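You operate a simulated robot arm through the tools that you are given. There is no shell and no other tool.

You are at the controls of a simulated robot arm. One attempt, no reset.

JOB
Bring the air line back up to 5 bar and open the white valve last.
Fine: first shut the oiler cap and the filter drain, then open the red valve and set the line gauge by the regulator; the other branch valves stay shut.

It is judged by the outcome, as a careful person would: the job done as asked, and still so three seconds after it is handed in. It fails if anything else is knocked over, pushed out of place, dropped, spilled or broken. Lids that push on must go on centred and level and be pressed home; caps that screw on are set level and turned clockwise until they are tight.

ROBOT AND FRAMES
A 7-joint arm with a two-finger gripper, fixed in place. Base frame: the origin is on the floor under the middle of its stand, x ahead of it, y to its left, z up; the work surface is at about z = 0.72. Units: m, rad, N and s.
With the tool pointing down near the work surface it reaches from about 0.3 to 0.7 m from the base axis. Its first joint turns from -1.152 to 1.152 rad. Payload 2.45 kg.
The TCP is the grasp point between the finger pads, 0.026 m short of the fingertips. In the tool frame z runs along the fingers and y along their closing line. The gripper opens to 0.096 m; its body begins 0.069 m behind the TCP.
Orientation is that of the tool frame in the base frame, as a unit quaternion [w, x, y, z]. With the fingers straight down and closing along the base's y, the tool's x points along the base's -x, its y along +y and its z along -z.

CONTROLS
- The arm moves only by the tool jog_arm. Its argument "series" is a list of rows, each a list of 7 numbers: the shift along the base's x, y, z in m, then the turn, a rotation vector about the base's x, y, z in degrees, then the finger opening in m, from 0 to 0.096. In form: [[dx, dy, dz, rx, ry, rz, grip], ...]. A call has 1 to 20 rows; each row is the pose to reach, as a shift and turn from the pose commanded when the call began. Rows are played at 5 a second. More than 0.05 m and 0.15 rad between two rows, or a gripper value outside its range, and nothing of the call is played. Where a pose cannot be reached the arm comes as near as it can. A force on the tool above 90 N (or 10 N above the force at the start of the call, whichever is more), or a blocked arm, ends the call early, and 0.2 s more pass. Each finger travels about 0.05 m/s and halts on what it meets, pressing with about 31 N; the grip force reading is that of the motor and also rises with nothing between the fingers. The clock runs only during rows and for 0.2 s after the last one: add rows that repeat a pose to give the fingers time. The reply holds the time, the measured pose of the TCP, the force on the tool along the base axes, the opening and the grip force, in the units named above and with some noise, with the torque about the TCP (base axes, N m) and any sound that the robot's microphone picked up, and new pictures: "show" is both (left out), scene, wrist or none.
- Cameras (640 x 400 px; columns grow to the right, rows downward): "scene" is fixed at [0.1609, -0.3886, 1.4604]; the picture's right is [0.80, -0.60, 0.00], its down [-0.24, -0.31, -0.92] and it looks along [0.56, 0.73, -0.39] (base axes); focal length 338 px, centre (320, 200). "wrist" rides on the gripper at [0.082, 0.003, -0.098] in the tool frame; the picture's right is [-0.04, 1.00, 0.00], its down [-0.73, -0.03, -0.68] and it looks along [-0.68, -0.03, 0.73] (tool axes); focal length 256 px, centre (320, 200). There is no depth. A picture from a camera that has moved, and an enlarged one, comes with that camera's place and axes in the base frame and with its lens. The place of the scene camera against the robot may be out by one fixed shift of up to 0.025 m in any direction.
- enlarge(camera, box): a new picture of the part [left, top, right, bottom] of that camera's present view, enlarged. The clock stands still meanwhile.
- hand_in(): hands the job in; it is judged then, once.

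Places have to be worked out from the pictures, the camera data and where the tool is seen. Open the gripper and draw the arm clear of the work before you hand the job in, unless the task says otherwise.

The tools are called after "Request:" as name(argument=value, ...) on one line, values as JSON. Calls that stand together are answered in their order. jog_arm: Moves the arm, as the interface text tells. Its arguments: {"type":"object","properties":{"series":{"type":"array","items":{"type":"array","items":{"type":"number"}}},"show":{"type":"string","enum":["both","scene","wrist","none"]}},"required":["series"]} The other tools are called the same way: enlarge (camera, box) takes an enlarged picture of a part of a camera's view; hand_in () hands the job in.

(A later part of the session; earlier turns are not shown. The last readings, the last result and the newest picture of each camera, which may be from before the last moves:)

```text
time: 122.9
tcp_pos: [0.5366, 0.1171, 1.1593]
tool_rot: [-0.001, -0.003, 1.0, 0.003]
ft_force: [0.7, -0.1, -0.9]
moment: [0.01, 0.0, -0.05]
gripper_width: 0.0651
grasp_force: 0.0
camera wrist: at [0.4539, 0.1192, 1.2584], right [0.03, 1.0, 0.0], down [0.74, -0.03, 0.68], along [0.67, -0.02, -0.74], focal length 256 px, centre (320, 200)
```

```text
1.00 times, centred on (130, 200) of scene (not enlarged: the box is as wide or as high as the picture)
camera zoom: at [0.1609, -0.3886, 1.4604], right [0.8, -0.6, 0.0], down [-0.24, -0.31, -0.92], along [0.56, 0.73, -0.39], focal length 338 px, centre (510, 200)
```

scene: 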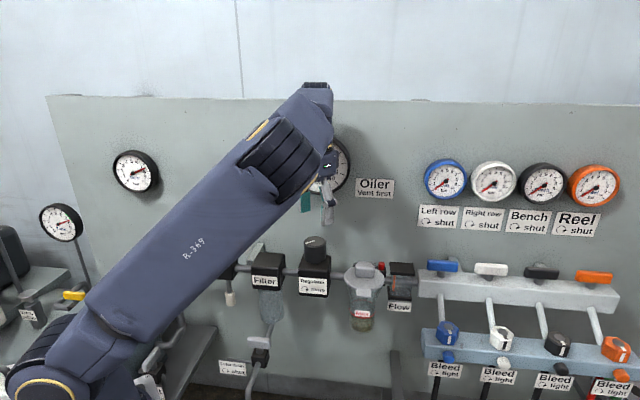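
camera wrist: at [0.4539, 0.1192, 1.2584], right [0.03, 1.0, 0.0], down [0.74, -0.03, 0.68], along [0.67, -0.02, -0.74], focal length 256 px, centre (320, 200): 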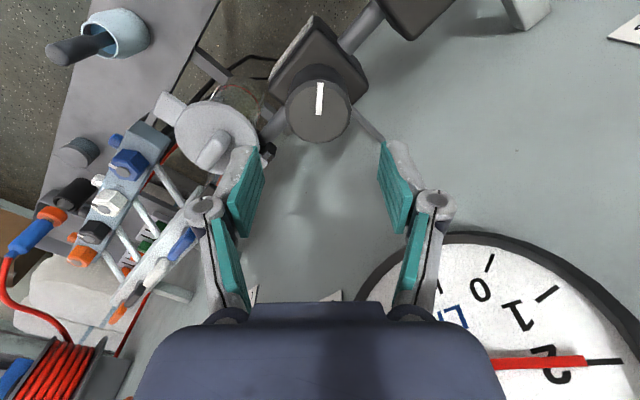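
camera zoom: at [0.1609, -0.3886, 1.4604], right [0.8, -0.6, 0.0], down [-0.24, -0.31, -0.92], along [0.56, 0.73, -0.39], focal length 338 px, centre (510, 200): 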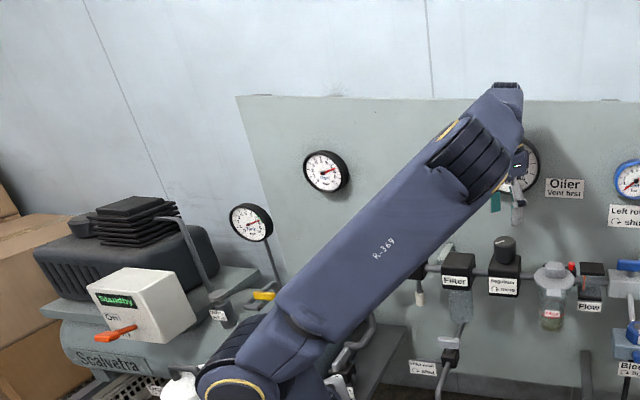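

Reached cleanly above the regulator, heading 0°, and the knob lies right under the gripper (computed centre about (0.534, 0.116)). I descend around the knob with the fingers open.

Request:
jog_arm(series=[[-0.002, -0.001, -0.025, 0, 0, 0, 0.065], [-0.002, -0.001, -0.05, 0, 0, 0, 0.065], [-0.002, -0.001, -0.075, 0, 0, 0, 0.065], [-0.002, -0.001, -0.096, 0, 0, 0, 0.065], [-0.002, -0.001, -0.096, 0, 0, 0, 0.065]], show="both")

Request:
enlarge(camera="wrist", box=[200, 60, 440, 260])

Request:
enlarge(camera="scene", box=[240, 110, 400, 310])

```text
time: 124.1
tcp_pos: [0.5359, 0.1161, 1.0626]
tool_rot: [-0.003, -0.002, 1.0, 0.003]
ft_force: [-0.3, 0.5, -0.2]
moment: [0.0, -0.01, -0.02]
gripper_width: 0.065
grasp_force: 0.1
camera wrist: at [0.4523, 0.1182, 1.1618], right [0.04, 1.0, 0.0], down [0.74, -0.03, 0.68], along [0.67, -0.02, -0.74], focal length 256 px, centre (320, 200)
```

scene: 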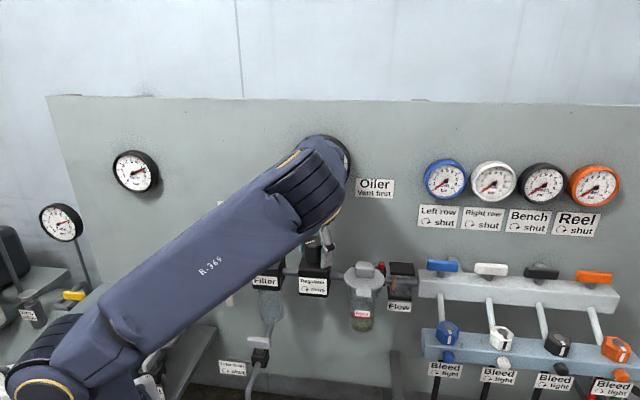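
wrist: 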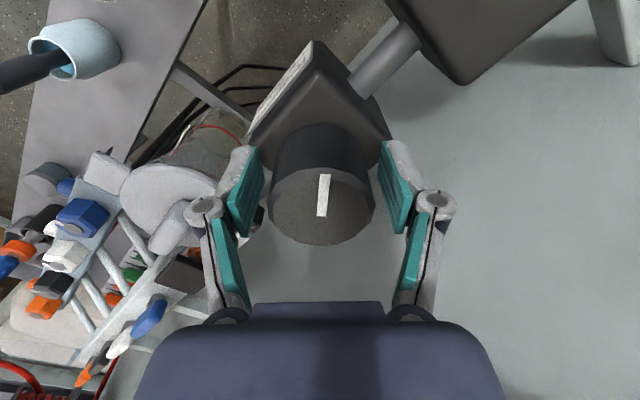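

```text
2.00 times, centred on (320, 160) of wrist
camera zoom: at [0.4523, 0.1182, 1.1618], right [0.04, 1.0, 0.0], down [0.74, -0.03, 0.68], along [0.67, -0.02, -0.74], focal length 512 px, centre (320, 280)
```

zoom: 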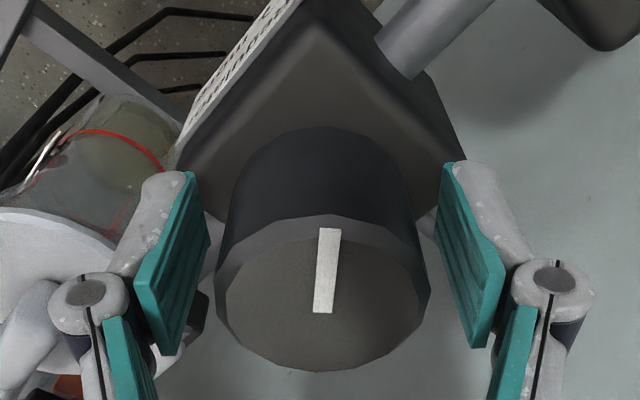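

```text
2.00 times, centred on (320, 210) of scene
camera zoom: at [0.1609, -0.3886, 1.4604], right [0.8, -0.6, 0.0], down [-0.24, -0.31, -0.92], along [0.56, 0.73, -0.39], focal length 675 px, centre (320, 180)
```

zoom: 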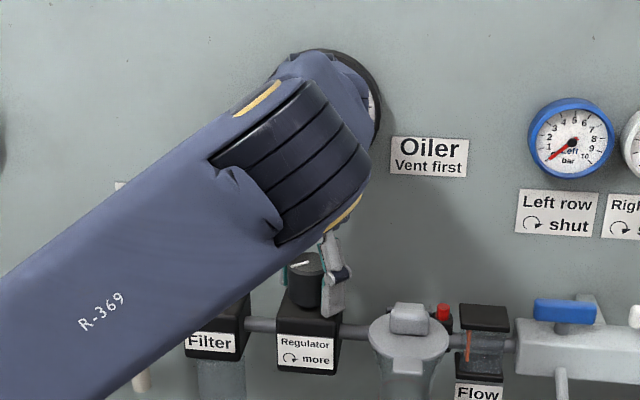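

The knob is centred between the pads. I close on it and check the grip.

Request:
jog_arm(series=[[0, 0, 0, 0, 0, 0, 0.05], [0, 0, 0, 0, 0, 0, 0.03], [0, 0, 0, 0, 0, 0, 0.03], [0, 0, 0, 0, 0, 0, 0.03]], show="none")

Request:
jog_arm(series=[[0, 0, 0, 0, 0, -5, 0.03], [0, 0, 0, 0, 0, -10, 0.03], [0, 0, 0, 0, 0, -15, 0.03], [0, 0, 0, 0, 0, -20, 0.03], [0, 0, 0, 0, 0, -25, 0.03], [0, 0, 0, 0, 0, -30, 0.03]], show="both")

Request:
enlarge(camera="scene", box=[280, 120, 400, 220])

```text
time: 125.1
tcp_pos: [0.5342, 0.1171, 1.0632]
tool_rot: [-0.003, -0.002, 1.0, 0.002]
ft_force: [0.7, 2.7, -1.3]
moment: [0.09, 0.01, 0.02]
gripper_width: 0.0466
grasp_force: 44.7
```

```text
time: 126.5
tcp_pos: [0.5342, 0.1153, 1.0633]
tool_rot: [-0.002, 0.258, 0.966, 0.003]
ft_force: [11.2, 3.2, -26.4]
moment: [-0.18, -0.93, 0.02]
gripper_width: 0.0468
grasp_force: 45.9
camera wrist: at [0.4643, 0.1584, 1.1623], right [0.53, 0.85, 0.0], down [0.62, -0.39, 0.67], along [0.57, -0.36, -0.74], focal length 256 px, centre (320, 200)
```

scene: 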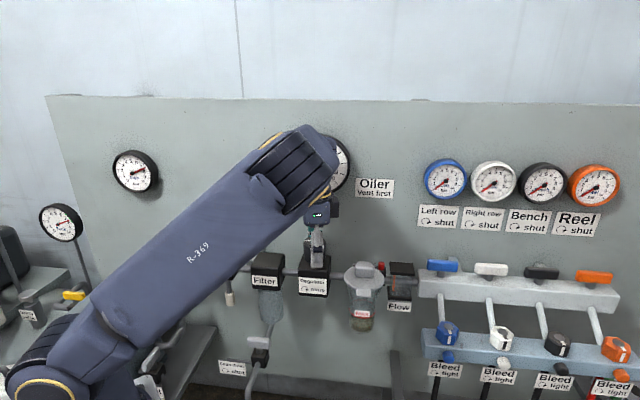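
wrist: 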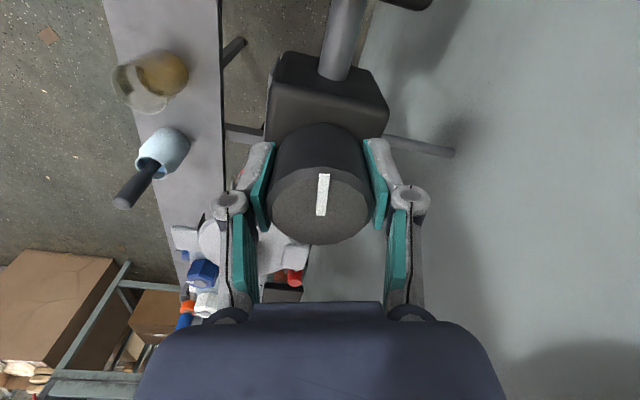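

```text
4.00 times, centred on (340, 170) of scene
camera zoom: at [0.1617, -0.3884, 1.4604], right [0.8, -0.6, 0.0], down [-0.24, -0.31, -0.92], along [0.56, 0.73, -0.39], focal length 1350 px, centre (240, 320)
```

zoom: 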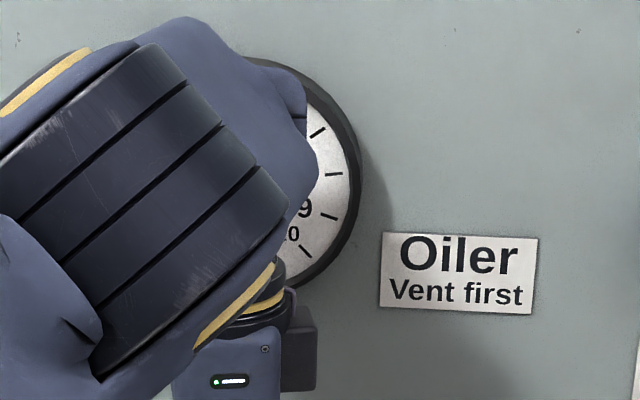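

The knob turned 30° with the gripper. The gauge is hidden here, so I release, lift and move right to read it.

Request:
jog_arm(series=[[0, 0, 0, 0, 0, 0, 0.065], [0, 0, 0, 0, 0, 0, 0.065], [0, 0, 0.03, 0, 0, 0, 0.065], [0, 0, 0.07, 0, 0, 0, 0.065], [0, -0.02, 0.11, 0, 0, 0, 0.065], [0, -0.055, 0.14, 0, 0, 0, 0.065], [0, -0.095, 0.17, 0, 0, 0, 0.065], [0, -0.13, 0.2, 0, 0, 0, 0.065], [-0.005, -0.16, 0.23, 0, 0, 0, 0.065]], show="scene")

Request:
enlarge(camera="scene", box=[280, 125, 360, 200])

Request:
enlarge(camera="scene", box=[280, 220, 350, 270])

```text
time: 128.5
tcp_pos: [0.5275, -0.0411, 1.2951]
tool_rot: [-0.002, 0.257, 0.966, 0.004]
ft_force: [0.2, -0.2, 0.0]
moment: [0.01, -0.03, 0.01]
gripper_width: 0.065
grasp_force: 0.0
```

scene: 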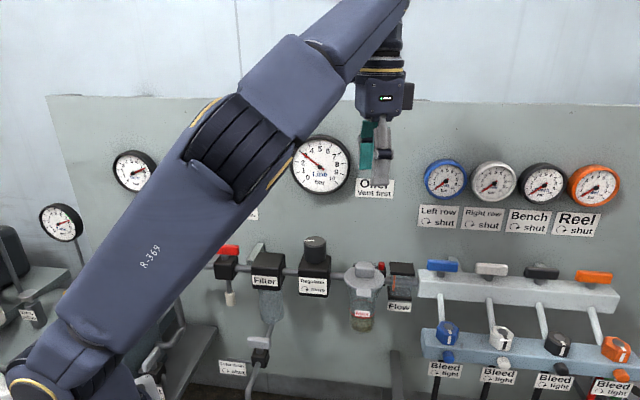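

```text
5.33 times, centred on (320, 162) of scene
camera zoom: at [0.1609, -0.3886, 1.4604], right [0.8, -0.6, 0.0], down [-0.24, -0.31, -0.92], along [0.56, 0.73, -0.39], focal length 1800 px, centre (320, 400)
```

zoom: 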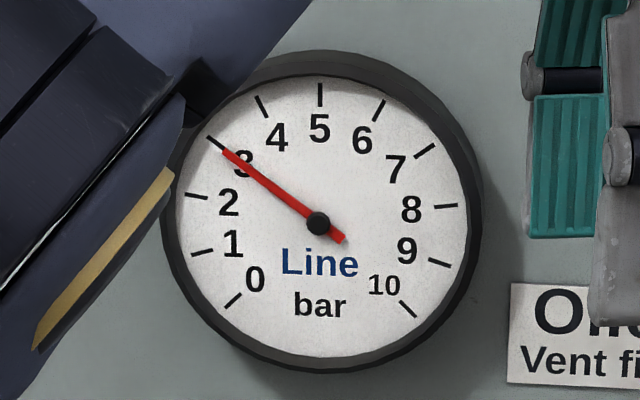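

```text
8.00 times, centred on (315, 245) of scene
camera zoom: at [0.1609, -0.3886, 1.4604], right [0.8, -0.6, 0.0], down [-0.24, -0.31, -0.92], along [0.56, 0.73, -0.39], focal length 2700 px, centre (360, -160)
```

zoom: 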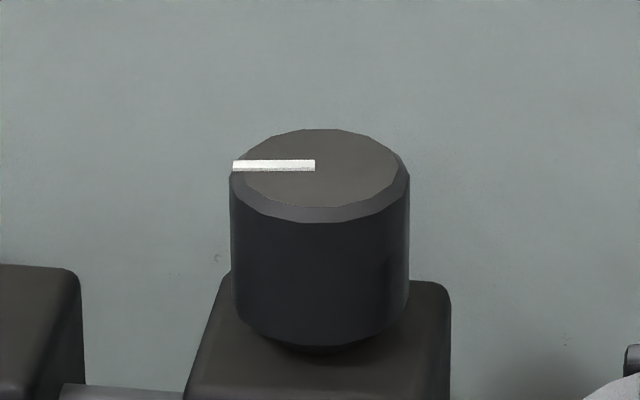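

Now the gauge stands at 3 bar: 30° gave about 1 bar. I return to the knob with the heading turned to +30°, to add 60° more.

Request:
jog_arm(series=[[0, 0.03, -0.02, 0, 0, 7.5, 0.065], [0.002, 0.06, -0.04, 0, 0, 15, 0.065], [0.004, 0.095, -0.06, 0, 0, 22.5, 0.065], [0.005, 0.13, -0.09, 0, 0, 30, 0.065], [0.005, 0.16, -0.12, 0, 0, 37.5, 0.065], [0.005, 0.16, -0.13, 0, 0, 45, 0.065], [0.005, 0.16, -0.13, 0, 0, 52.5, 0.065], [0.005, 0.16, -0.13, 0, 0, 60, 0.065], [0.005, 0.16, -0.16, 0, 0, 60, 0.065], [0.005, 0.16, -0.2, 0, 0, 60, 0.065], [0.005, 0.16, -0.23, 0, 0, 60, 0.065], [0.005, 0.16, -0.23, 0, 0, 60, 0.065]], show="both")

Request:
enlarge(camera="wrist", box=[200, 60, 440, 260])

```text
time: 131.1
tcp_pos: [0.5321, 0.1191, 1.0642]
tool_rot: [-0.003, -0.26, 0.966, 0.002]
ft_force: [0.1, 0.8, 0.1]
moment: [0.0, -0.01, -0.01]
gripper_width: 0.0651
grasp_force: 0.0
camera wrist: at [0.4598, 0.0798, 1.1633], right [-0.47, 0.88, 0.0], down [0.65, 0.34, 0.68], along [0.59, 0.32, -0.74], focal length 256 px, centre (320, 200)
```

scene: 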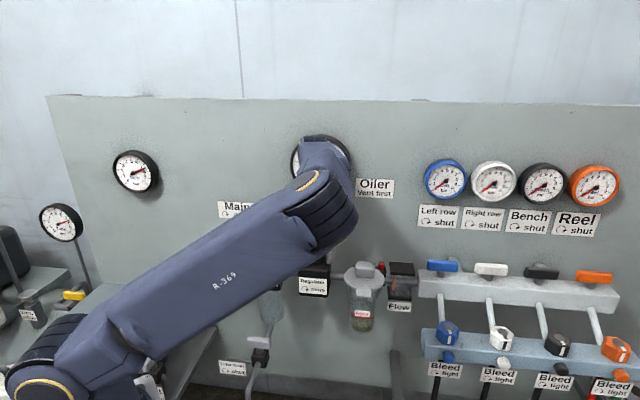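
wrist: 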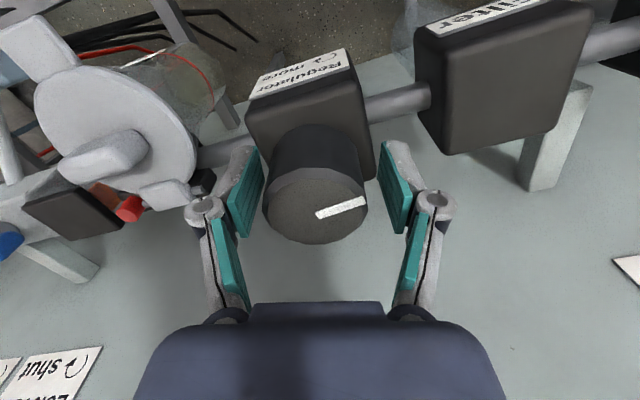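

```text
2.00 times, centred on (320, 160) of wrist
camera zoom: at [0.4598, 0.0798, 1.1633], right [-0.47, 0.88, 0.0], down [0.65, 0.34, 0.68], along [0.59, 0.32, -0.74], focal length 512 px, centre (320, 280)
```

zoom: 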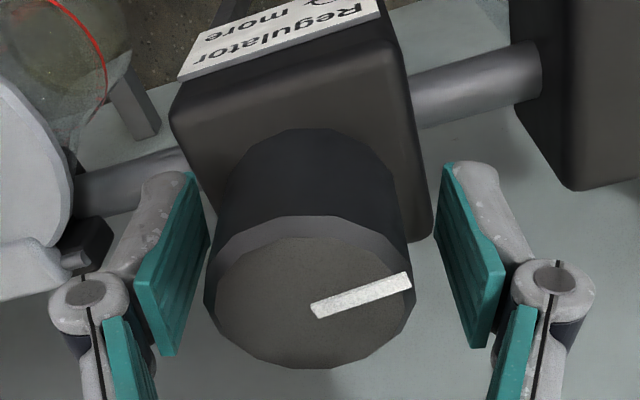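

Knob within the open fingers, about 3 mm off centre; I correct that, close, and turn 60° clockwise.

Request:
jog_arm(series=[[0.0014, -0.0026, 0, 0, 0, 0, 0.06], [0.0014, -0.0026, 0, 0, 0, 0, 0.045], [0.0014, -0.0026, 0, 0, 0, 0, 0.03], [0.0014, -0.0026, 0, 0, 0, 0, 0.03], [0.0014, -0.0026, 0, 0, 0, 0, 0.03]], show="none")

Request:
jog_arm(series=[[0, 0, 0, 0, 0, -5, 0.03], [0, 0, 0, 0, 0, -10, 0.03], [0, 0, 0, 0, 0, -15, 0.03], [0, 0, 0, 0, 0, -20, 0.03], [0, 0, 0, 0, 0, -25, 0.03], [0, 0, 0, 0, 0, -30, 0.03], [0, 0, 0, 0, 0, -35, 0.03], [0, 0, 0, 0, 0, -40, 0.03], [0, 0, 0, 0, 0, -45, 0.03], [0, 0, 0, 0, 0, -50, 0.03], [0, 0, 0, 0, 0, -55, 0.03], [0, 0, 0, 0, 0, -60, 0.03]], show="wrist")

Request:
jog_arm(series=[[0, 0, 0, 0, 0, 0, 0.065], [0, 0, 0, 0, 0, 0, 0.065], [0, 0, 0.03, 0, 0, 0, 0.065], [0, 0, 0.07, 0, 0, 0, 0.065], [0, -0.02, 0.11, 0, 0, 0, 0.065], [0, -0.055, 0.14, 0, 0, 0, 0.065], [0, -0.095, 0.17, 0, 0, 0, 0.065], [0, -0.13, 0.2, 0, 0, 0, 0.065], [-0.005, -0.16, 0.23, 0, 0, 0, 0.065]], show="scene")

Request:
enlarge(camera="scene", box=[280, 125, 360, 200])

```text
time: 132.3
tcp_pos: [0.5325, 0.1165, 1.0659]
tool_rot: [-0.003, -0.261, 0.965, 0.003]
ft_force: [-6.5, 9.2, 3.9]
moment: [0.29, 0.38, 0.01]
gripper_width: 0.0467
grasp_force: 44.5
```

```text
time: 134.9
tcp_pos: [0.5337, 0.1168, 1.0659]
tool_rot: [-0.003, 0.257, 0.967, 0.005]
ft_force: [-12.3, 29.0, 0.4]
moment: [0.48, -0.1, 0.01]
gripper_width: 0.0467
grasp_force: 45.2
camera wrist: at [0.4633, 0.158, 1.1644], right [0.53, 0.85, 0.01], down [0.62, -0.4, 0.67], along [0.57, -0.35, -0.74], focal length 256 px, centre (320, 200)
```

wrist: 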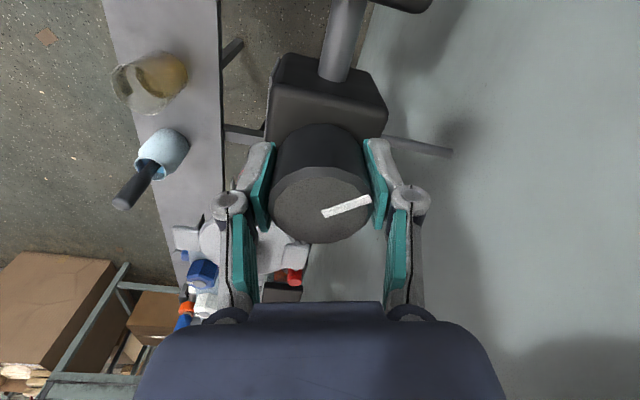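

```text
time: 136.9
tcp_pos: [0.5288, -0.0444, 1.2954]
tool_rot: [-0.001, 0.257, 0.966, 0.003]
ft_force: [0.4, 0.0, 0.2]
moment: [0.01, -0.03, -0.02]
gripper_width: 0.0647
grasp_force: 0.2
```

scene: 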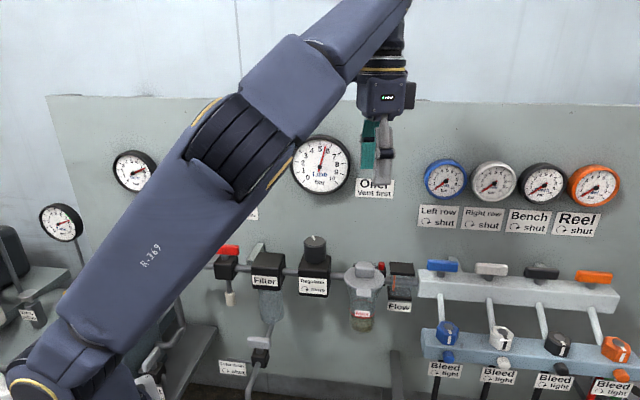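

```text
5.33 times, centred on (320, 162) of scene
camera zoom: at [0.1609, -0.3886, 1.4604], right [0.8, -0.6, 0.0], down [-0.24, -0.31, -0.92], along [0.56, 0.73, -0.39], focal length 1800 px, centre (320, 400)
```

zoom: 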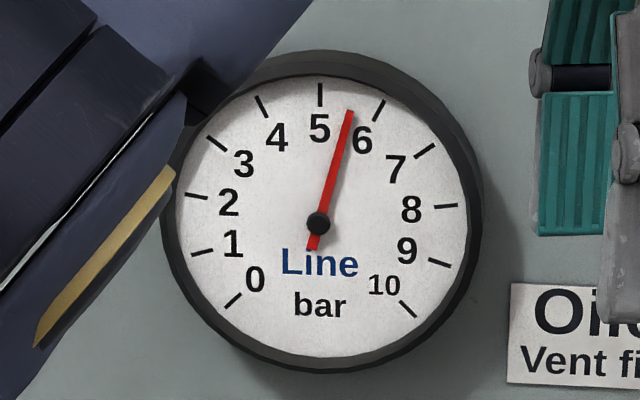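

The gauge shows about 5.5 bar. Before correcting I wait two seconds to see whether it is still settling.

Request:
jog_arm(series=[[0, 0, 0, 0, 0, 0, 0.065], [0, 0, 0, 0, 0, 0, 0.065], [0, 0, 0, 0, 0, 0, 0.065], [0, 0, 0, 0, 0, 0, 0.065], [0, 0, 0, 0, 0, 0, 0.065], [0, 0, 0, 0, 0, 0, 0.065], [0, 0, 0, 0, 0, 0, 0.065], [0, 0, 0, 0, 0, 0, 0.065], [0, 0, 0, 0, 0, 0, 0.065], [0, 0, 0, 0, 0, 0, 0.065]], show="none")

Request:
enlarge(camera="scene", box=[290, 130, 350, 195])

Request:
enlarge(camera="scene", box=[280, 220, 350, 270])

Request:
enlarge(camera="scene", box=[330, 240, 430, 320])

```text
time: 139.1
tcp_pos: [0.5296, -0.0433, 1.2954]
tool_rot: [-0.002, 0.258, 0.966, 0.003]
ft_force: [0.5, -0.8, 0.2]
moment: [-0.02, 0.01, -0.02]
gripper_width: 0.0652
grasp_force: 0.0
```

```text
6.15 times, centred on (320, 162) of scene
camera zoom: at [0.1609, -0.3886, 1.4604], right [0.8, -0.6, 0.0], down [-0.24, -0.31, -0.92], along [0.56, 0.73, -0.39], focal length 2077 px, centre (320, 431)
```

zoom: 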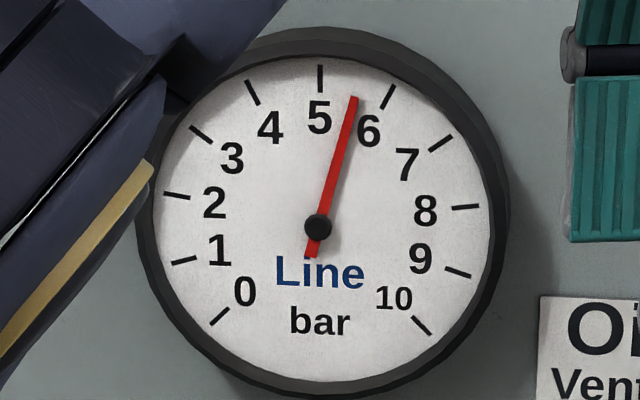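

```text
8.00 times, centred on (315, 245) of scene
camera zoom: at [0.1609, -0.3886, 1.4604], right [0.8, -0.6, 0.0], down [-0.24, -0.31, -0.92], along [0.56, 0.73, -0.39], focal length 2700 px, centre (360, -160)
```

zoom: 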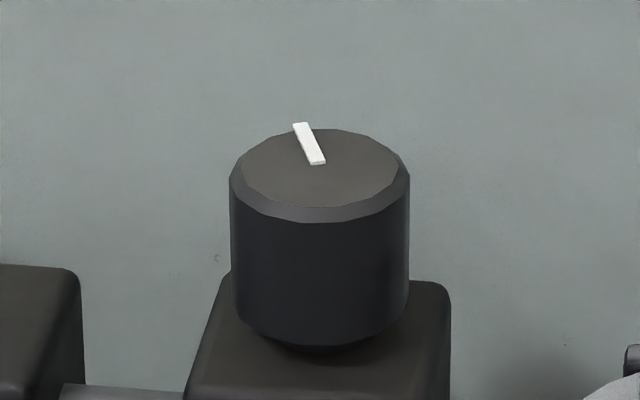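

```text
5.00 times, centred on (380, 280) of scene
camera zoom: at [0.1609, -0.3886, 1.4604], right [0.8, -0.6, 0.0], down [-0.24, -0.31, -0.92], along [0.56, 0.73, -0.39], focal length 1687 px, centre (20, -200)
```

zoom: 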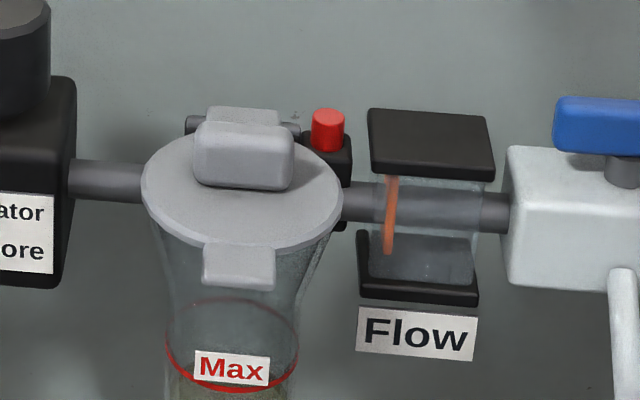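

Steady at about 5.5 bar, so it needs roughly 16° back (30° per bar). I return to the knob at this heading.

Request:
jog_arm(series=[[0, 0.03, -0.02, 0, 0, 0, 0.065], [0.002, 0.065, -0.05, 0, 0, 0, 0.065], [0.003, 0.1, -0.08, 0, 0, 0, 0.065], [0.0045, 0.135, -0.105, 0, 0, 0, 0.065], [0.0045, 0.1605, -0.135, 0, 0, 0, 0.065], [0.0045, 0.1605, -0.17, 0, 0, 0, 0.065], [0.0045, 0.1605, -0.2, 0, 0, 0, 0.065], [0.0045, 0.1605, -0.23, 0, 0, 0, 0.065], [0.0045, 0.1605, -0.23, 0, 0, 0, 0.065]], show="wrist")

Request:
enlarge(camera="wrist", box=[200, 60, 440, 260])

```text
time: 141.1
tcp_pos: [0.537, 0.1157, 1.0632]
tool_rot: [-0.002, 0.257, 0.966, 0.003]
ft_force: [1.1, 0.5, 0.0]
moment: [-0.02, 0.0, 0.02]
gripper_width: 0.065
grasp_force: 0.1
camera wrist: at [0.4658, 0.1561, 1.1616], right [0.53, 0.85, 0.0], down [0.62, -0.39, 0.68], along [0.57, -0.36, -0.74], focal length 256 px, centre (320, 200)
```

wrist: 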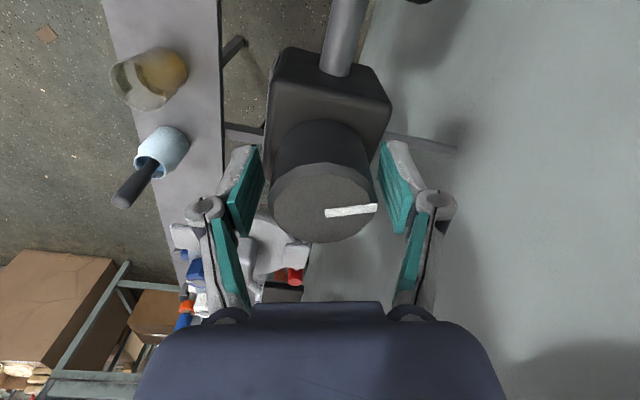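

```text
2.00 times, centred on (320, 160) of wrist
camera zoom: at [0.4658, 0.1561, 1.1616], right [0.53, 0.85, 0.0], down [0.62, -0.39, 0.68], along [0.57, -0.36, -0.74], focal length 512 px, centre (320, 280)
```

zoom: 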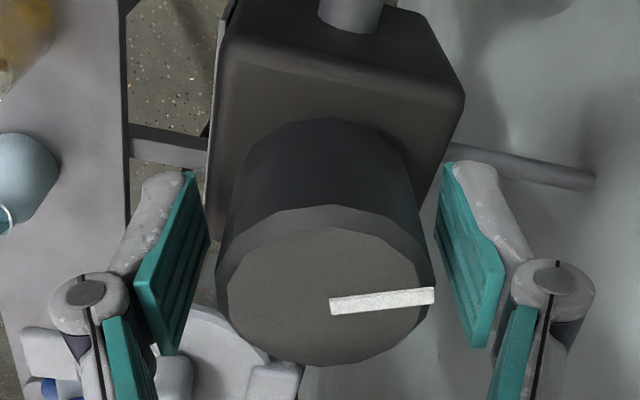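

Knob centred. I close and turn back 16° counter-clockwise, then open gently.

Request:
jog_arm(series=[[0, 0, 0, 0, 0, 0, 0.055], [0, 0, 0, 0, 0, 0, 0.045], [0, 0, 0, 0, 0, 0, 0.035], [0, 0, 0, 0, 0, 0, 0.03], [0, 0, 0, 0, 0, 0, 0.03]], show="none")

Request:
jog_arm(series=[[0, 0, 0, 0, 0, 4, 0.03], [0, 0, 0, 0, 0, 8, 0.03], [0, 0, 0, 0, 0, 12, 0.03], [0, 0, 0, 0, 0, 16, 0.03], [0, 0, 0, 0, 0, 16, 0.03]], show="wrist")

Request:
jog_arm(series=[[0, 0, 0, 0, 0, 0, 0.05], [0, 0, 0, 0, 0, 0, 0.055], [0, 0, 0, 0, 0, 0, 0.065], [0, 0, 0.03, 0, 0, 0, 0.065], [0, 0, 0.07, 0, 0, 0, 0.065], [0, -0.02, 0.11, 0, 0, 0, 0.065], [0, -0.055, 0.14, 0, 0, 0, 0.065], [0, -0.095, 0.17, 0, 0, 0, 0.065], [0, -0.13, 0.2, 0, 0, 0, 0.065], [-0.005, -0.16, 0.23, 0, 0, 0, 0.065], [-0.005, -0.16, 0.23, 0, 0, 0, 0.065], [-0.005, -0.16, 0.23, 0, 0, 0, 0.065]], show="scene")

Request:
enlarge(camera="scene", box=[290, 130, 350, 195])

Request:
enlarge(camera="scene", box=[280, 220, 350, 270])

```text
time: 142.3
tcp_pos: [0.5365, 0.115, 1.0632]
tool_rot: [-0.001, 0.257, 0.966, 0.004]
ft_force: [6.8, 10.0, -1.0]
moment: [0.33, -0.18, -0.02]
gripper_width: 0.0468
grasp_force: 45.0
```

```text
time: 143.5
tcp_pos: [0.5377, 0.1161, 1.0631]
tool_rot: [-0.001, 0.121, 0.993, 0.006]
ft_force: [27.5, 17.3, -24.3]
moment: [-0.21, -0.74, -0.12]
gripper_width: 0.0467
grasp_force: 45.0
camera wrist: at [0.4568, 0.1367, 1.1619], right [0.28, 0.96, 0.01], down [0.71, -0.21, 0.68], along [0.65, -0.18, -0.74], focal length 256 px, centre (320, 200)
```

wrist: 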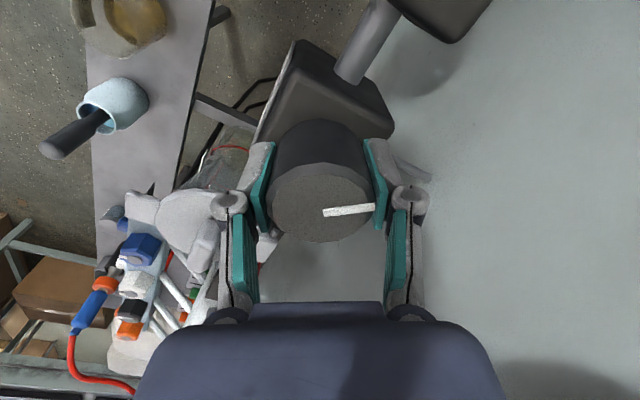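

```text
time: 146.1
tcp_pos: [0.5292, -0.0447, 1.2963]
tool_rot: [-0.003, 0.12, 0.993, 0.004]
ft_force: [-0.2, -0.5, 1.6]
moment: [0.01, 0.0, 0.01]
gripper_width: 0.065
grasp_force: 0.2
```

scene: 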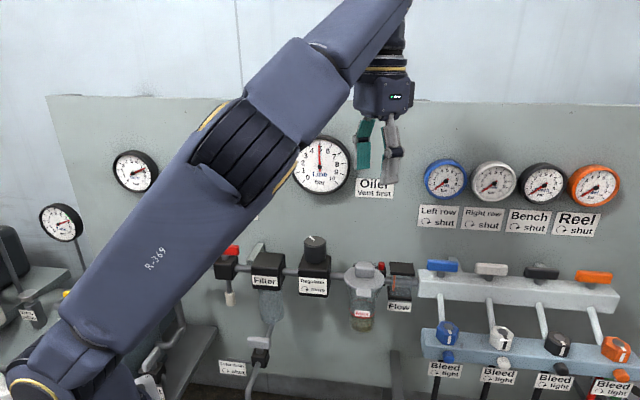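

```text
6.15 times, centred on (320, 162) of scene
camera zoom: at [0.1609, -0.3886, 1.4604], right [0.8, -0.6, 0.0], down [-0.24, -0.31, -0.92], along [0.56, 0.73, -0.39], focal length 2077 px, centre (320, 431)
```

zoom: 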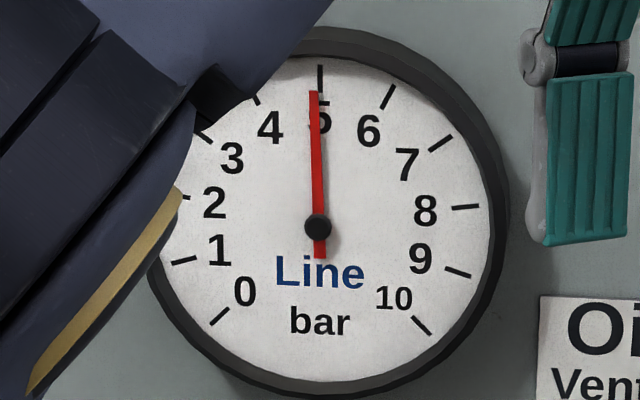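

```text
8.00 times, centred on (315, 245) of scene
camera zoom: at [0.1609, -0.3886, 1.4604], right [0.8, -0.6, 0.0], down [-0.24, -0.31, -0.92], along [0.56, 0.73, -0.39], focal length 2700 px, centre (360, -160)
```

zoom: 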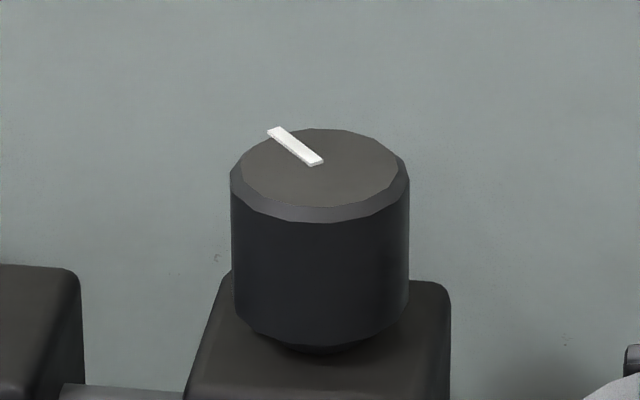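

The line now reads about 4.95–5 bar and is steady. Only the white valve remains: its handle centre triangulates to u≈0.651, v≈0.457, z≈1.05, lying along the manifold (shut). I turn the heading to 73° first, tool upright.

Request:
jog_arm(series=[[0, 0, 0, 0, 0, 8, 0.04], [0, 0, 0, 0, 0, 16, 0.02], [0, 0, 0, 0, 0, 24, 0.0], [0, 0, 0, 0, 0, 32, 0.0], [0, 0, 0, 0, 0, 40, 0.0], [0, 0, 0, 0, 0, 48, 0.0], [0, 0, 0, 0, 0, 56, 0.0], [0, 0, 0, 0, 0, 64, 0.0], [0, 0, 0, 0, 0, 72, 0.0], [0, 0, 0, 0, 0, 80, 0.0], [0, 0, 0, 0, 0, 87, 0.0]], show="none")

Request:
jog_arm(series=[[0.033, -0.011, -0.01, -1.5, -4.8, 0, 0.0], [0.067, -0.022, -0.025, -2.9, -9.6, 0, 0.0], [0.1, -0.033, -0.045, -4.4, -14.35, 0, 0.0], [0.135, -0.045, -0.07, -5.9, -19.1, 0, 0.0], [0.17, -0.056, -0.1, -7.3, -23.9, 0, 0.0], [0.206, -0.068, -0.12, -8.8, -28.7, 0, 0.0], [0.206, -0.068, -0.136, -8.8, -28.7, 0, 0.0]], show="both")

Request:
enlarge(camera="wrist", box=[200, 60, 440, 260])

Request:
enlarge(camera="scene", box=[400, 140, 580, 300])

```text
time: 148.5
tcp_pos: [0.4023, 0.0774, 1.2032]
tool_rot: [-0.001, -0.594, 0.805, 0.0]
ft_force: [-0.5, 0.2, -0.3]
moment: [-0.03, 0.01, 0.02]
gripper_width: 0.0003
grasp_force: 28.7
out of reach, approached as far as the arm can: row 4, 5, 6, 7, 8, 9, 10, 11
```

```text
time: 150.1
tcp_pos: [0.5212, 0.0614, 1.0256]
tool_rot: [0.108, -0.555, 0.797, -0.21]
ft_force: [-0.1, -10.8, 1.6]
moment: [0.16, -0.01, -0.13]
gripper_width: 0.0
grasp_force: 28.6
out of reach, approached as far as the arm can: row 1, 2, 3, 4, 5, 6, 7
stopped in row 7: the force on the tool passed its limit at 107 N (the readings are from after the stop); the commanded pose is now the measured one
camera wrist: at [0.4484, 0.0074, 1.115], right [-0.83, 0.33, -0.46], down [0.01, 0.82, 0.57], along [0.56, 0.46, -0.68], focal length 256 px, centre (320, 200)
```

scene: 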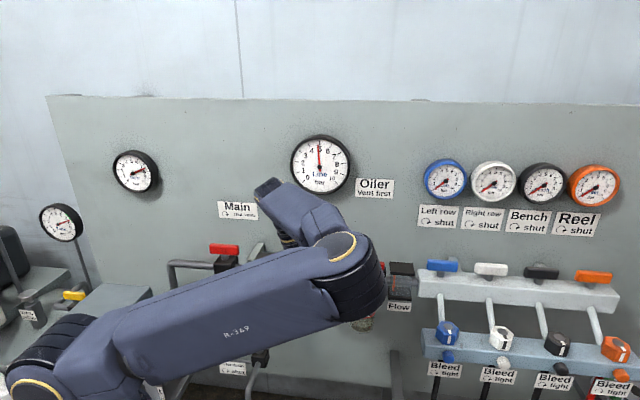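
wrist: 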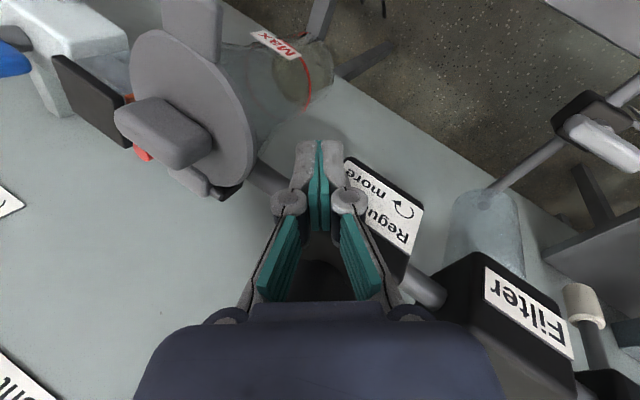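

```text
2.00 times, centred on (320, 160) of wrist
camera zoom: at [0.4484, 0.0074, 1.115], right [-0.83, 0.33, -0.46], down [0.01, 0.82, 0.57], along [0.56, 0.46, -0.68], focal length 512 px, centre (320, 280)
```

zoom: 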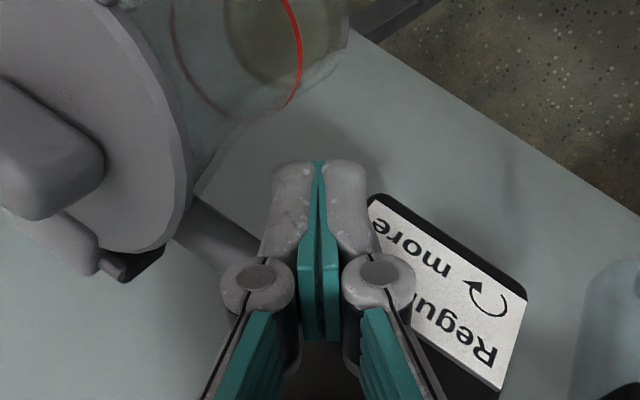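

```text
2.50 times, centred on (490, 220) of scene
camera zoom: at [0.1609, -0.389, 1.4603], right [0.8, -0.6, 0.0], down [-0.24, -0.31, -0.92], along [0.56, 0.73, -0.39], focal length 844 px, centre (-105, 150)
```

zoom: 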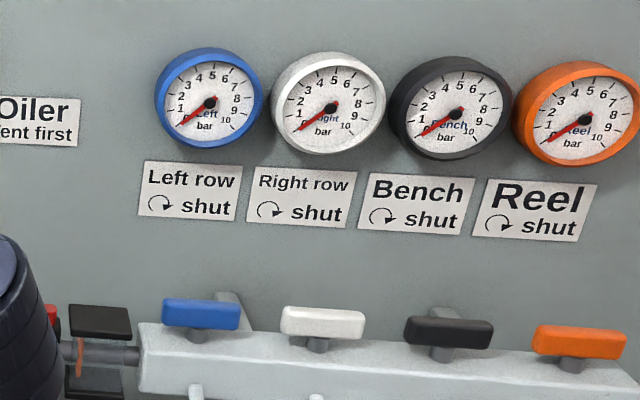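

That was my mistake: the heading turn had hit a limit and the follow-up move ran off course until the force stop, with the fingers against the regulator's side. The gauge still shows 5 bar and the lid and pin look unchanged. I back straight off, away from the panel and up.

Request:
jog_arm(series=[[-0.006, -0.012, 0.004, 0, 0, 0, 0.0], [-0.015, -0.027, 0.015, 0, 0, 0, 0.0], [-0.028, -0.042, 0.035, 0, 0, 0, 0.0], [-0.04, -0.055, 0.06, 0, 0, 0, 0.0]], show="both")

Request:
enlarge(camera="scene", box=[280, 120, 420, 340])

```text
time: 151.1
tcp_pos: [0.4793, 0.0151, 1.0626]
tool_rot: [0.108, -0.557, 0.796, -0.21]
ft_force: [0.0, 0.1, -0.2]
moment: [-0.02, 0.01, 0.01]
gripper_width: 0.0
grasp_force: 28.4
out of reach, approached as far as the arm can: row 3, 4
camera wrist: at [0.4068, -0.0401, 1.1532], right [-0.83, 0.33, -0.46], down [0.01, 0.82, 0.57], along [0.56, 0.47, -0.68], focal length 256 px, centre (320, 200)
```

scene: 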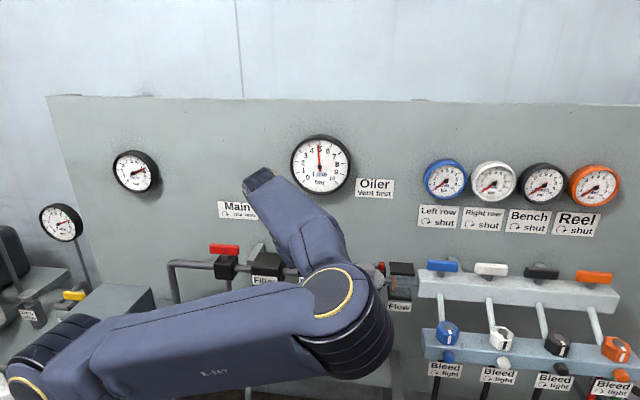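
wrist: 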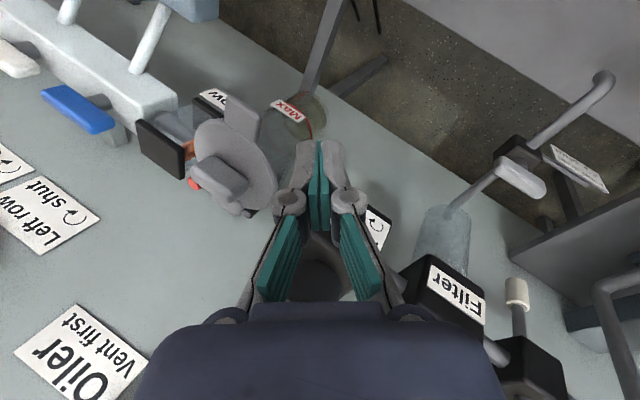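

```text
1.82 times, centred on (350, 230) of scene
camera zoom: at [0.1609, -0.3886, 1.4604], right [0.8, -0.6, 0.0], down [-0.24, -0.31, -0.92], along [0.56, 0.73, -0.39], focal length 614 px, centre (266, 146)
```

zoom: 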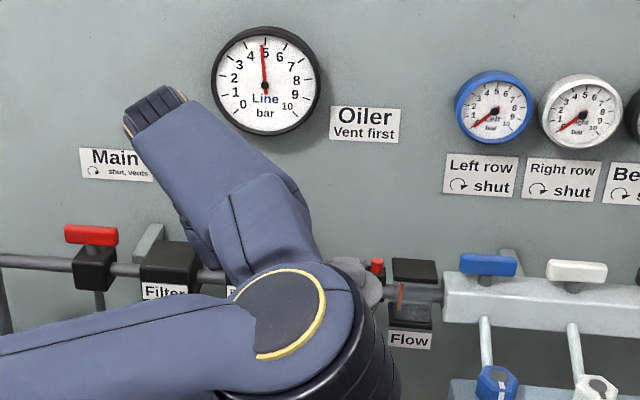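

I'm clear of everything now. I relieve the last joint by turning the tool back clockwise about its own axis, in place.

Request:
jog_arm(series=[[-0.002, -0.002, 0.002, 3.2, -1.7, -6.9, 0.0], [-0.004, -0.004, 0.004, 6.3, -3.3, -13.8, 0.0], [-0.006, -0.006, 0.006, 9.5, -5.0, -20.7, 0.0], [-0.008, -0.008, 0.008, 12.6, -6.7, -27.6, 0.0], [-0.01, -0.01, 0.01, 15.8, -8.3, -34.4, 0.0], [-0.012, -0.012, 0.012, 18.9, -10.0, -41.3, 0.0]], show="both")

```text
time: 152.5
tcp_pos: [0.4685, 0.0045, 1.0719]
tool_rot: [0.183, -0.196, 0.951, -0.15]
ft_force: [-0.7, 0.5, -0.8]
moment: [-0.01, -0.01, -0.01]
gripper_width: 0.0001
grasp_force: 28.5
camera wrist: at [0.356, -0.0073, 1.1346], right [-0.28, 0.89, -0.34], down [0.36, 0.43, 0.83], along [0.89, 0.11, -0.44], focal length 256 px, centre (320, 200)
```

scene: 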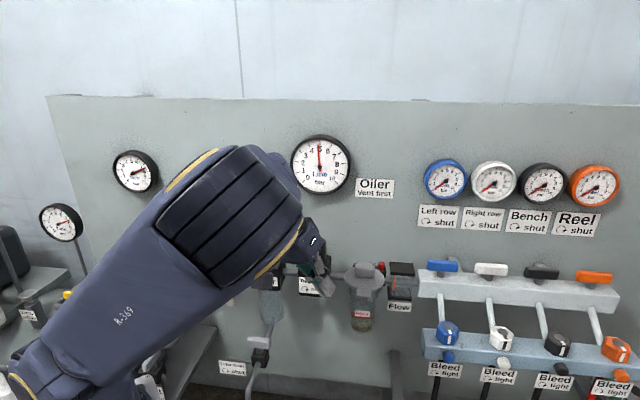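
wrist: 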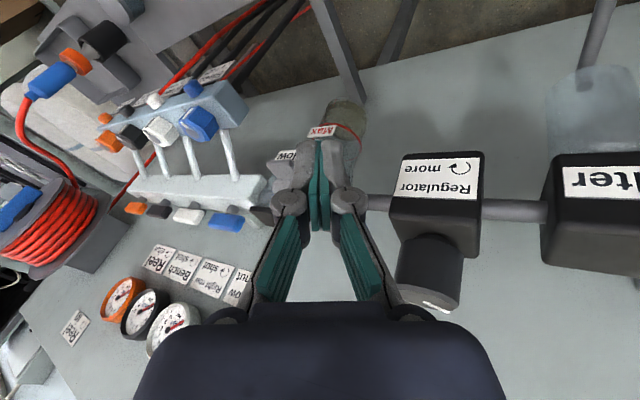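

Request:
jog_arm(series=[[0.0, -0.01, 0.025, 3.2, -1.7, -7.1, 0.0], [0.0, -0.02, 0.05, 6.5, -3.4, -14.2, 0.0], [0.0, -0.03, 0.08, 9.7, -5.2, -21.2, 0.0], [0.0, -0.04, 0.11, 13.0, -6.9, -28.3, 0.0], [0.0, -0.05, 0.14, 16.2, -8.6, -35.4, 0.0], [0.01, -0.055, 0.17, 16.2, -8.6, -35.4, 0.0]], show="both")

Request:
enlarge(camera="scene", box=[290, 130, 350, 195])

Request:
enlarge(camera="scene", box=[260, 220, 430, 330])

```text
time: 153.9
tcp_pos: [0.4801, -0.0503, 1.2434]
tool_rot: [0.224, 0.139, 0.961, -0.079]
ft_force: [-1.1, -0.4, 0.1]
moment: [0.0, 0.01, 0.02]
gripper_width: 0.0001
grasp_force: 28.5
camera wrist: at [0.3691, -0.0094, 1.2927], right [0.34, 0.94, -0.07], down [0.34, -0.05, 0.94], along [0.88, -0.34, -0.34], focal length 256 px, centre (320, 200)
```

scene: 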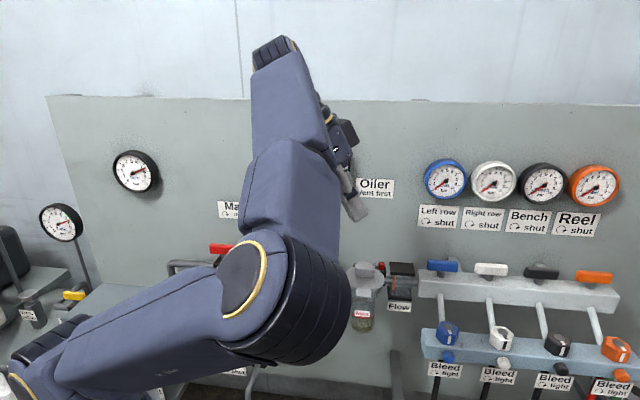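
wrist: 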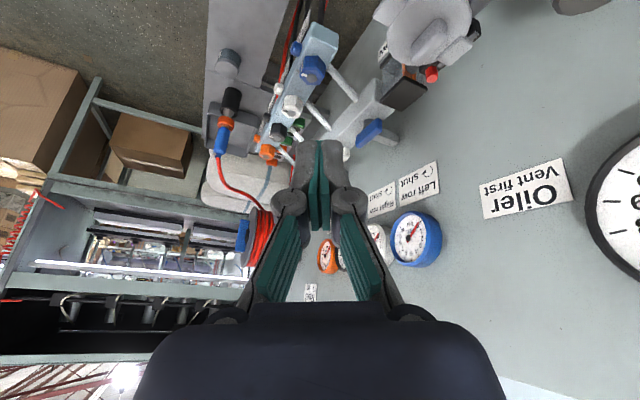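

```text
6.15 times, centred on (320, 162) of scene
camera zoom: at [0.1609, -0.3886, 1.4604], right [0.8, -0.6, 0.0], down [-0.24, -0.31, -0.92], along [0.56, 0.73, -0.39], focal length 2077 px, centre (320, 431)
```

zoom: 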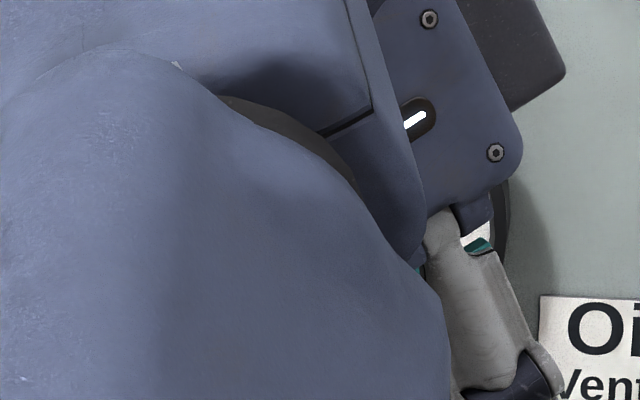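

```text
3.64 times, centred on (345, 275) of scene
camera zoom: at [0.1609, -0.3886, 1.4604], right [0.8, -0.6, 0.0], down [-0.24, -0.31, -0.92], along [0.56, 0.73, -0.39], focal length 1227 px, centre (229, -73)
```

zoom: 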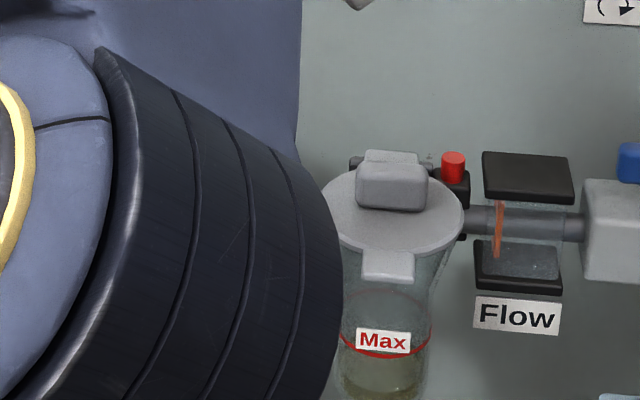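

Everything on the panel looks unchanged and I'm clear. The wrist is in its flipped branch, so headings must stay on the clockwise side. I straighten the tool and rise, one checked step at a time.

Request:
jog_arm(series=[[-0.01, 0.006, 0.01, 2.6, 4.9, 0, 0.0], [-0.02, 0.012, 0.025, 5.1, 9.8, 0, 0.0], [-0.03, 0.018, 0.045, 7.7, 14.7, 0, 0.0], [-0.035, 0.023, 0.07, 10.2, 19.6, 0, 0.0], [-0.039, 0.0273, 0.1026, 12.8, 24.5, 0, 0.0], [-0.039, 0.0273, 0.1026, 12.8, 24.5, 0, 0.0]], show="scene")

```text
time: 155.3
tcp_pos: [0.4414, -0.0219, 1.3466]
tool_rot: [0.0, 0.143, 0.99, 0.001]
ft_force: [-0.5, -0.5, -0.8]
moment: [-0.01, 0.0, -0.01]
gripper_width: 0.0
grasp_force: 27.9
```

scene: 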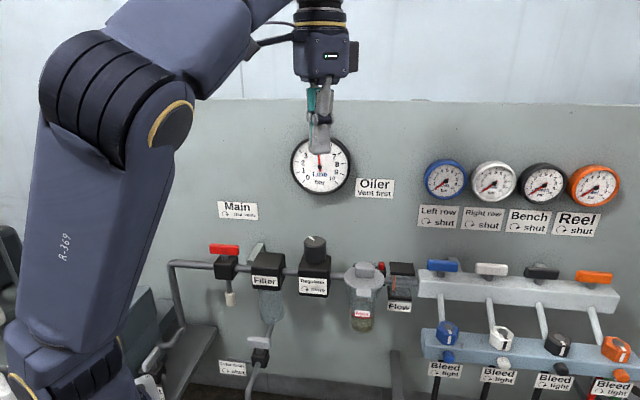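

Back in a known good pose, gauge at 5 bar. I turn the heading clockwise in steps towards -197° (so that the wrist camera will be on top at the white valve).

Request:
jog_arm(series=[[0, 0, 0, 0, 0, -8, 0.0], [0, 0, 0, 0, 0, -16, 0.0], [0, 0, 0, 0, 0, -24, 0.0], [0, 0, 0, 0, 0, -32, 0.0], [0, 0, 0, 0, 0, -40, 0.0], [0, 0, 0, 0, 0, -48, 0.0], [0, 0, 0, 0, 0, -56, 0.0], [0, 0, 0, 0, 0, -64, 0.0], [0, 0, 0, 0, 0, -72, 0.0], [0, 0, 0, 0, 0, -80, 0.0], [0, 0, 0, 0, 0, -88, 0.0], [0, 0, 0, 0, 0, -96, 0.0], [0, 0, 0, 0, 0, -104, 0.0], [0, 0, 0, 0, 0, -112, 0.0], [0, 0, 0, 0, 0, -120, 0.0]], show="scene")

```text
time: 158.5
tcp_pos: [0.4432, -0.0224, 1.3453]
tool_rot: [0.0, 0.929, 0.37, 0.001]
ft_force: [0.1, -0.8, -0.9]
moment: [0.01, 0.03, 0.0]
gripper_width: 0.0
grasp_force: 28.7
out of reach, approached as far as the arm can: row 4, 6, 7, 8, 9, 11, 13, 14, 15
```

scene: 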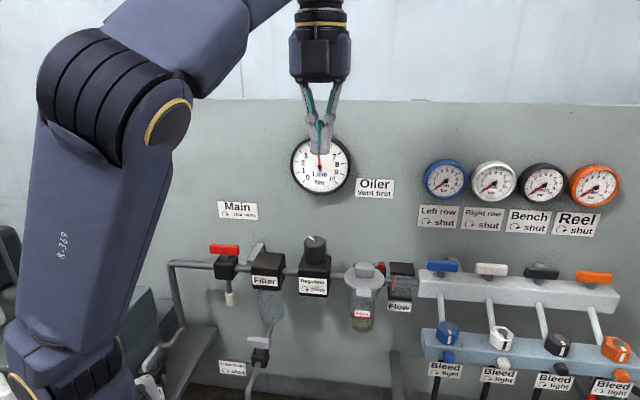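

Heading is -137°. I move outward off the joint-1 limit and continue turning.

Request:
jog_arm(series=[[0.03, -0.01, -0.015, 0, 0, 0, 0.0], [0.06, -0.02, -0.03, 0, 0, 0, 0.0], [0.087, -0.028, -0.045, 0, 0, 0, 0.0], [0.087, -0.028, -0.045, 0, 0, -8, 0.0], [0.087, -0.028, -0.045, 0, 0, -16, 0.0], [0.087, -0.028, -0.045, 0, 0, -24, 0.0], [0.087, -0.028, -0.045, 0, 0, -32, 0.0], [0.087, -0.028, -0.045, 0, 0, -40, 0.0], [0.087, -0.028, -0.045, 0, 0, -48, 0.0], [0.087, -0.028, -0.045, 0, 0, -56, 0.0], [0.087, -0.028, -0.045, 0, 0, -60, 0.0]], show="scene")

```text
time: 160.9
tcp_pos: [0.5298, -0.05, 1.3011]
tool_rot: [0.0, 0.99, -0.143, 0.001]
ft_force: [-1.0, -0.5, -0.1]
moment: [0.02, 0.02, -0.01]
gripper_width: 0.0
grasp_force: 28.3
```

scene: 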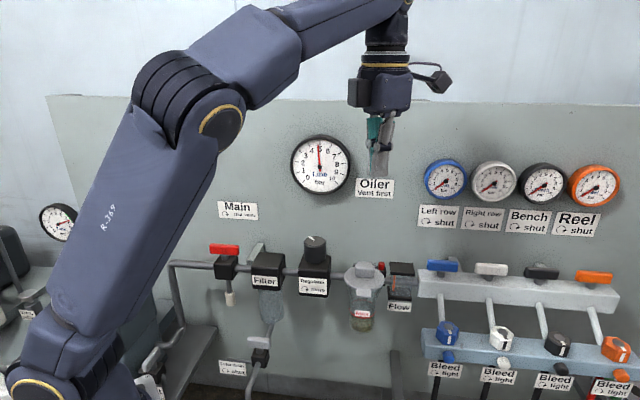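

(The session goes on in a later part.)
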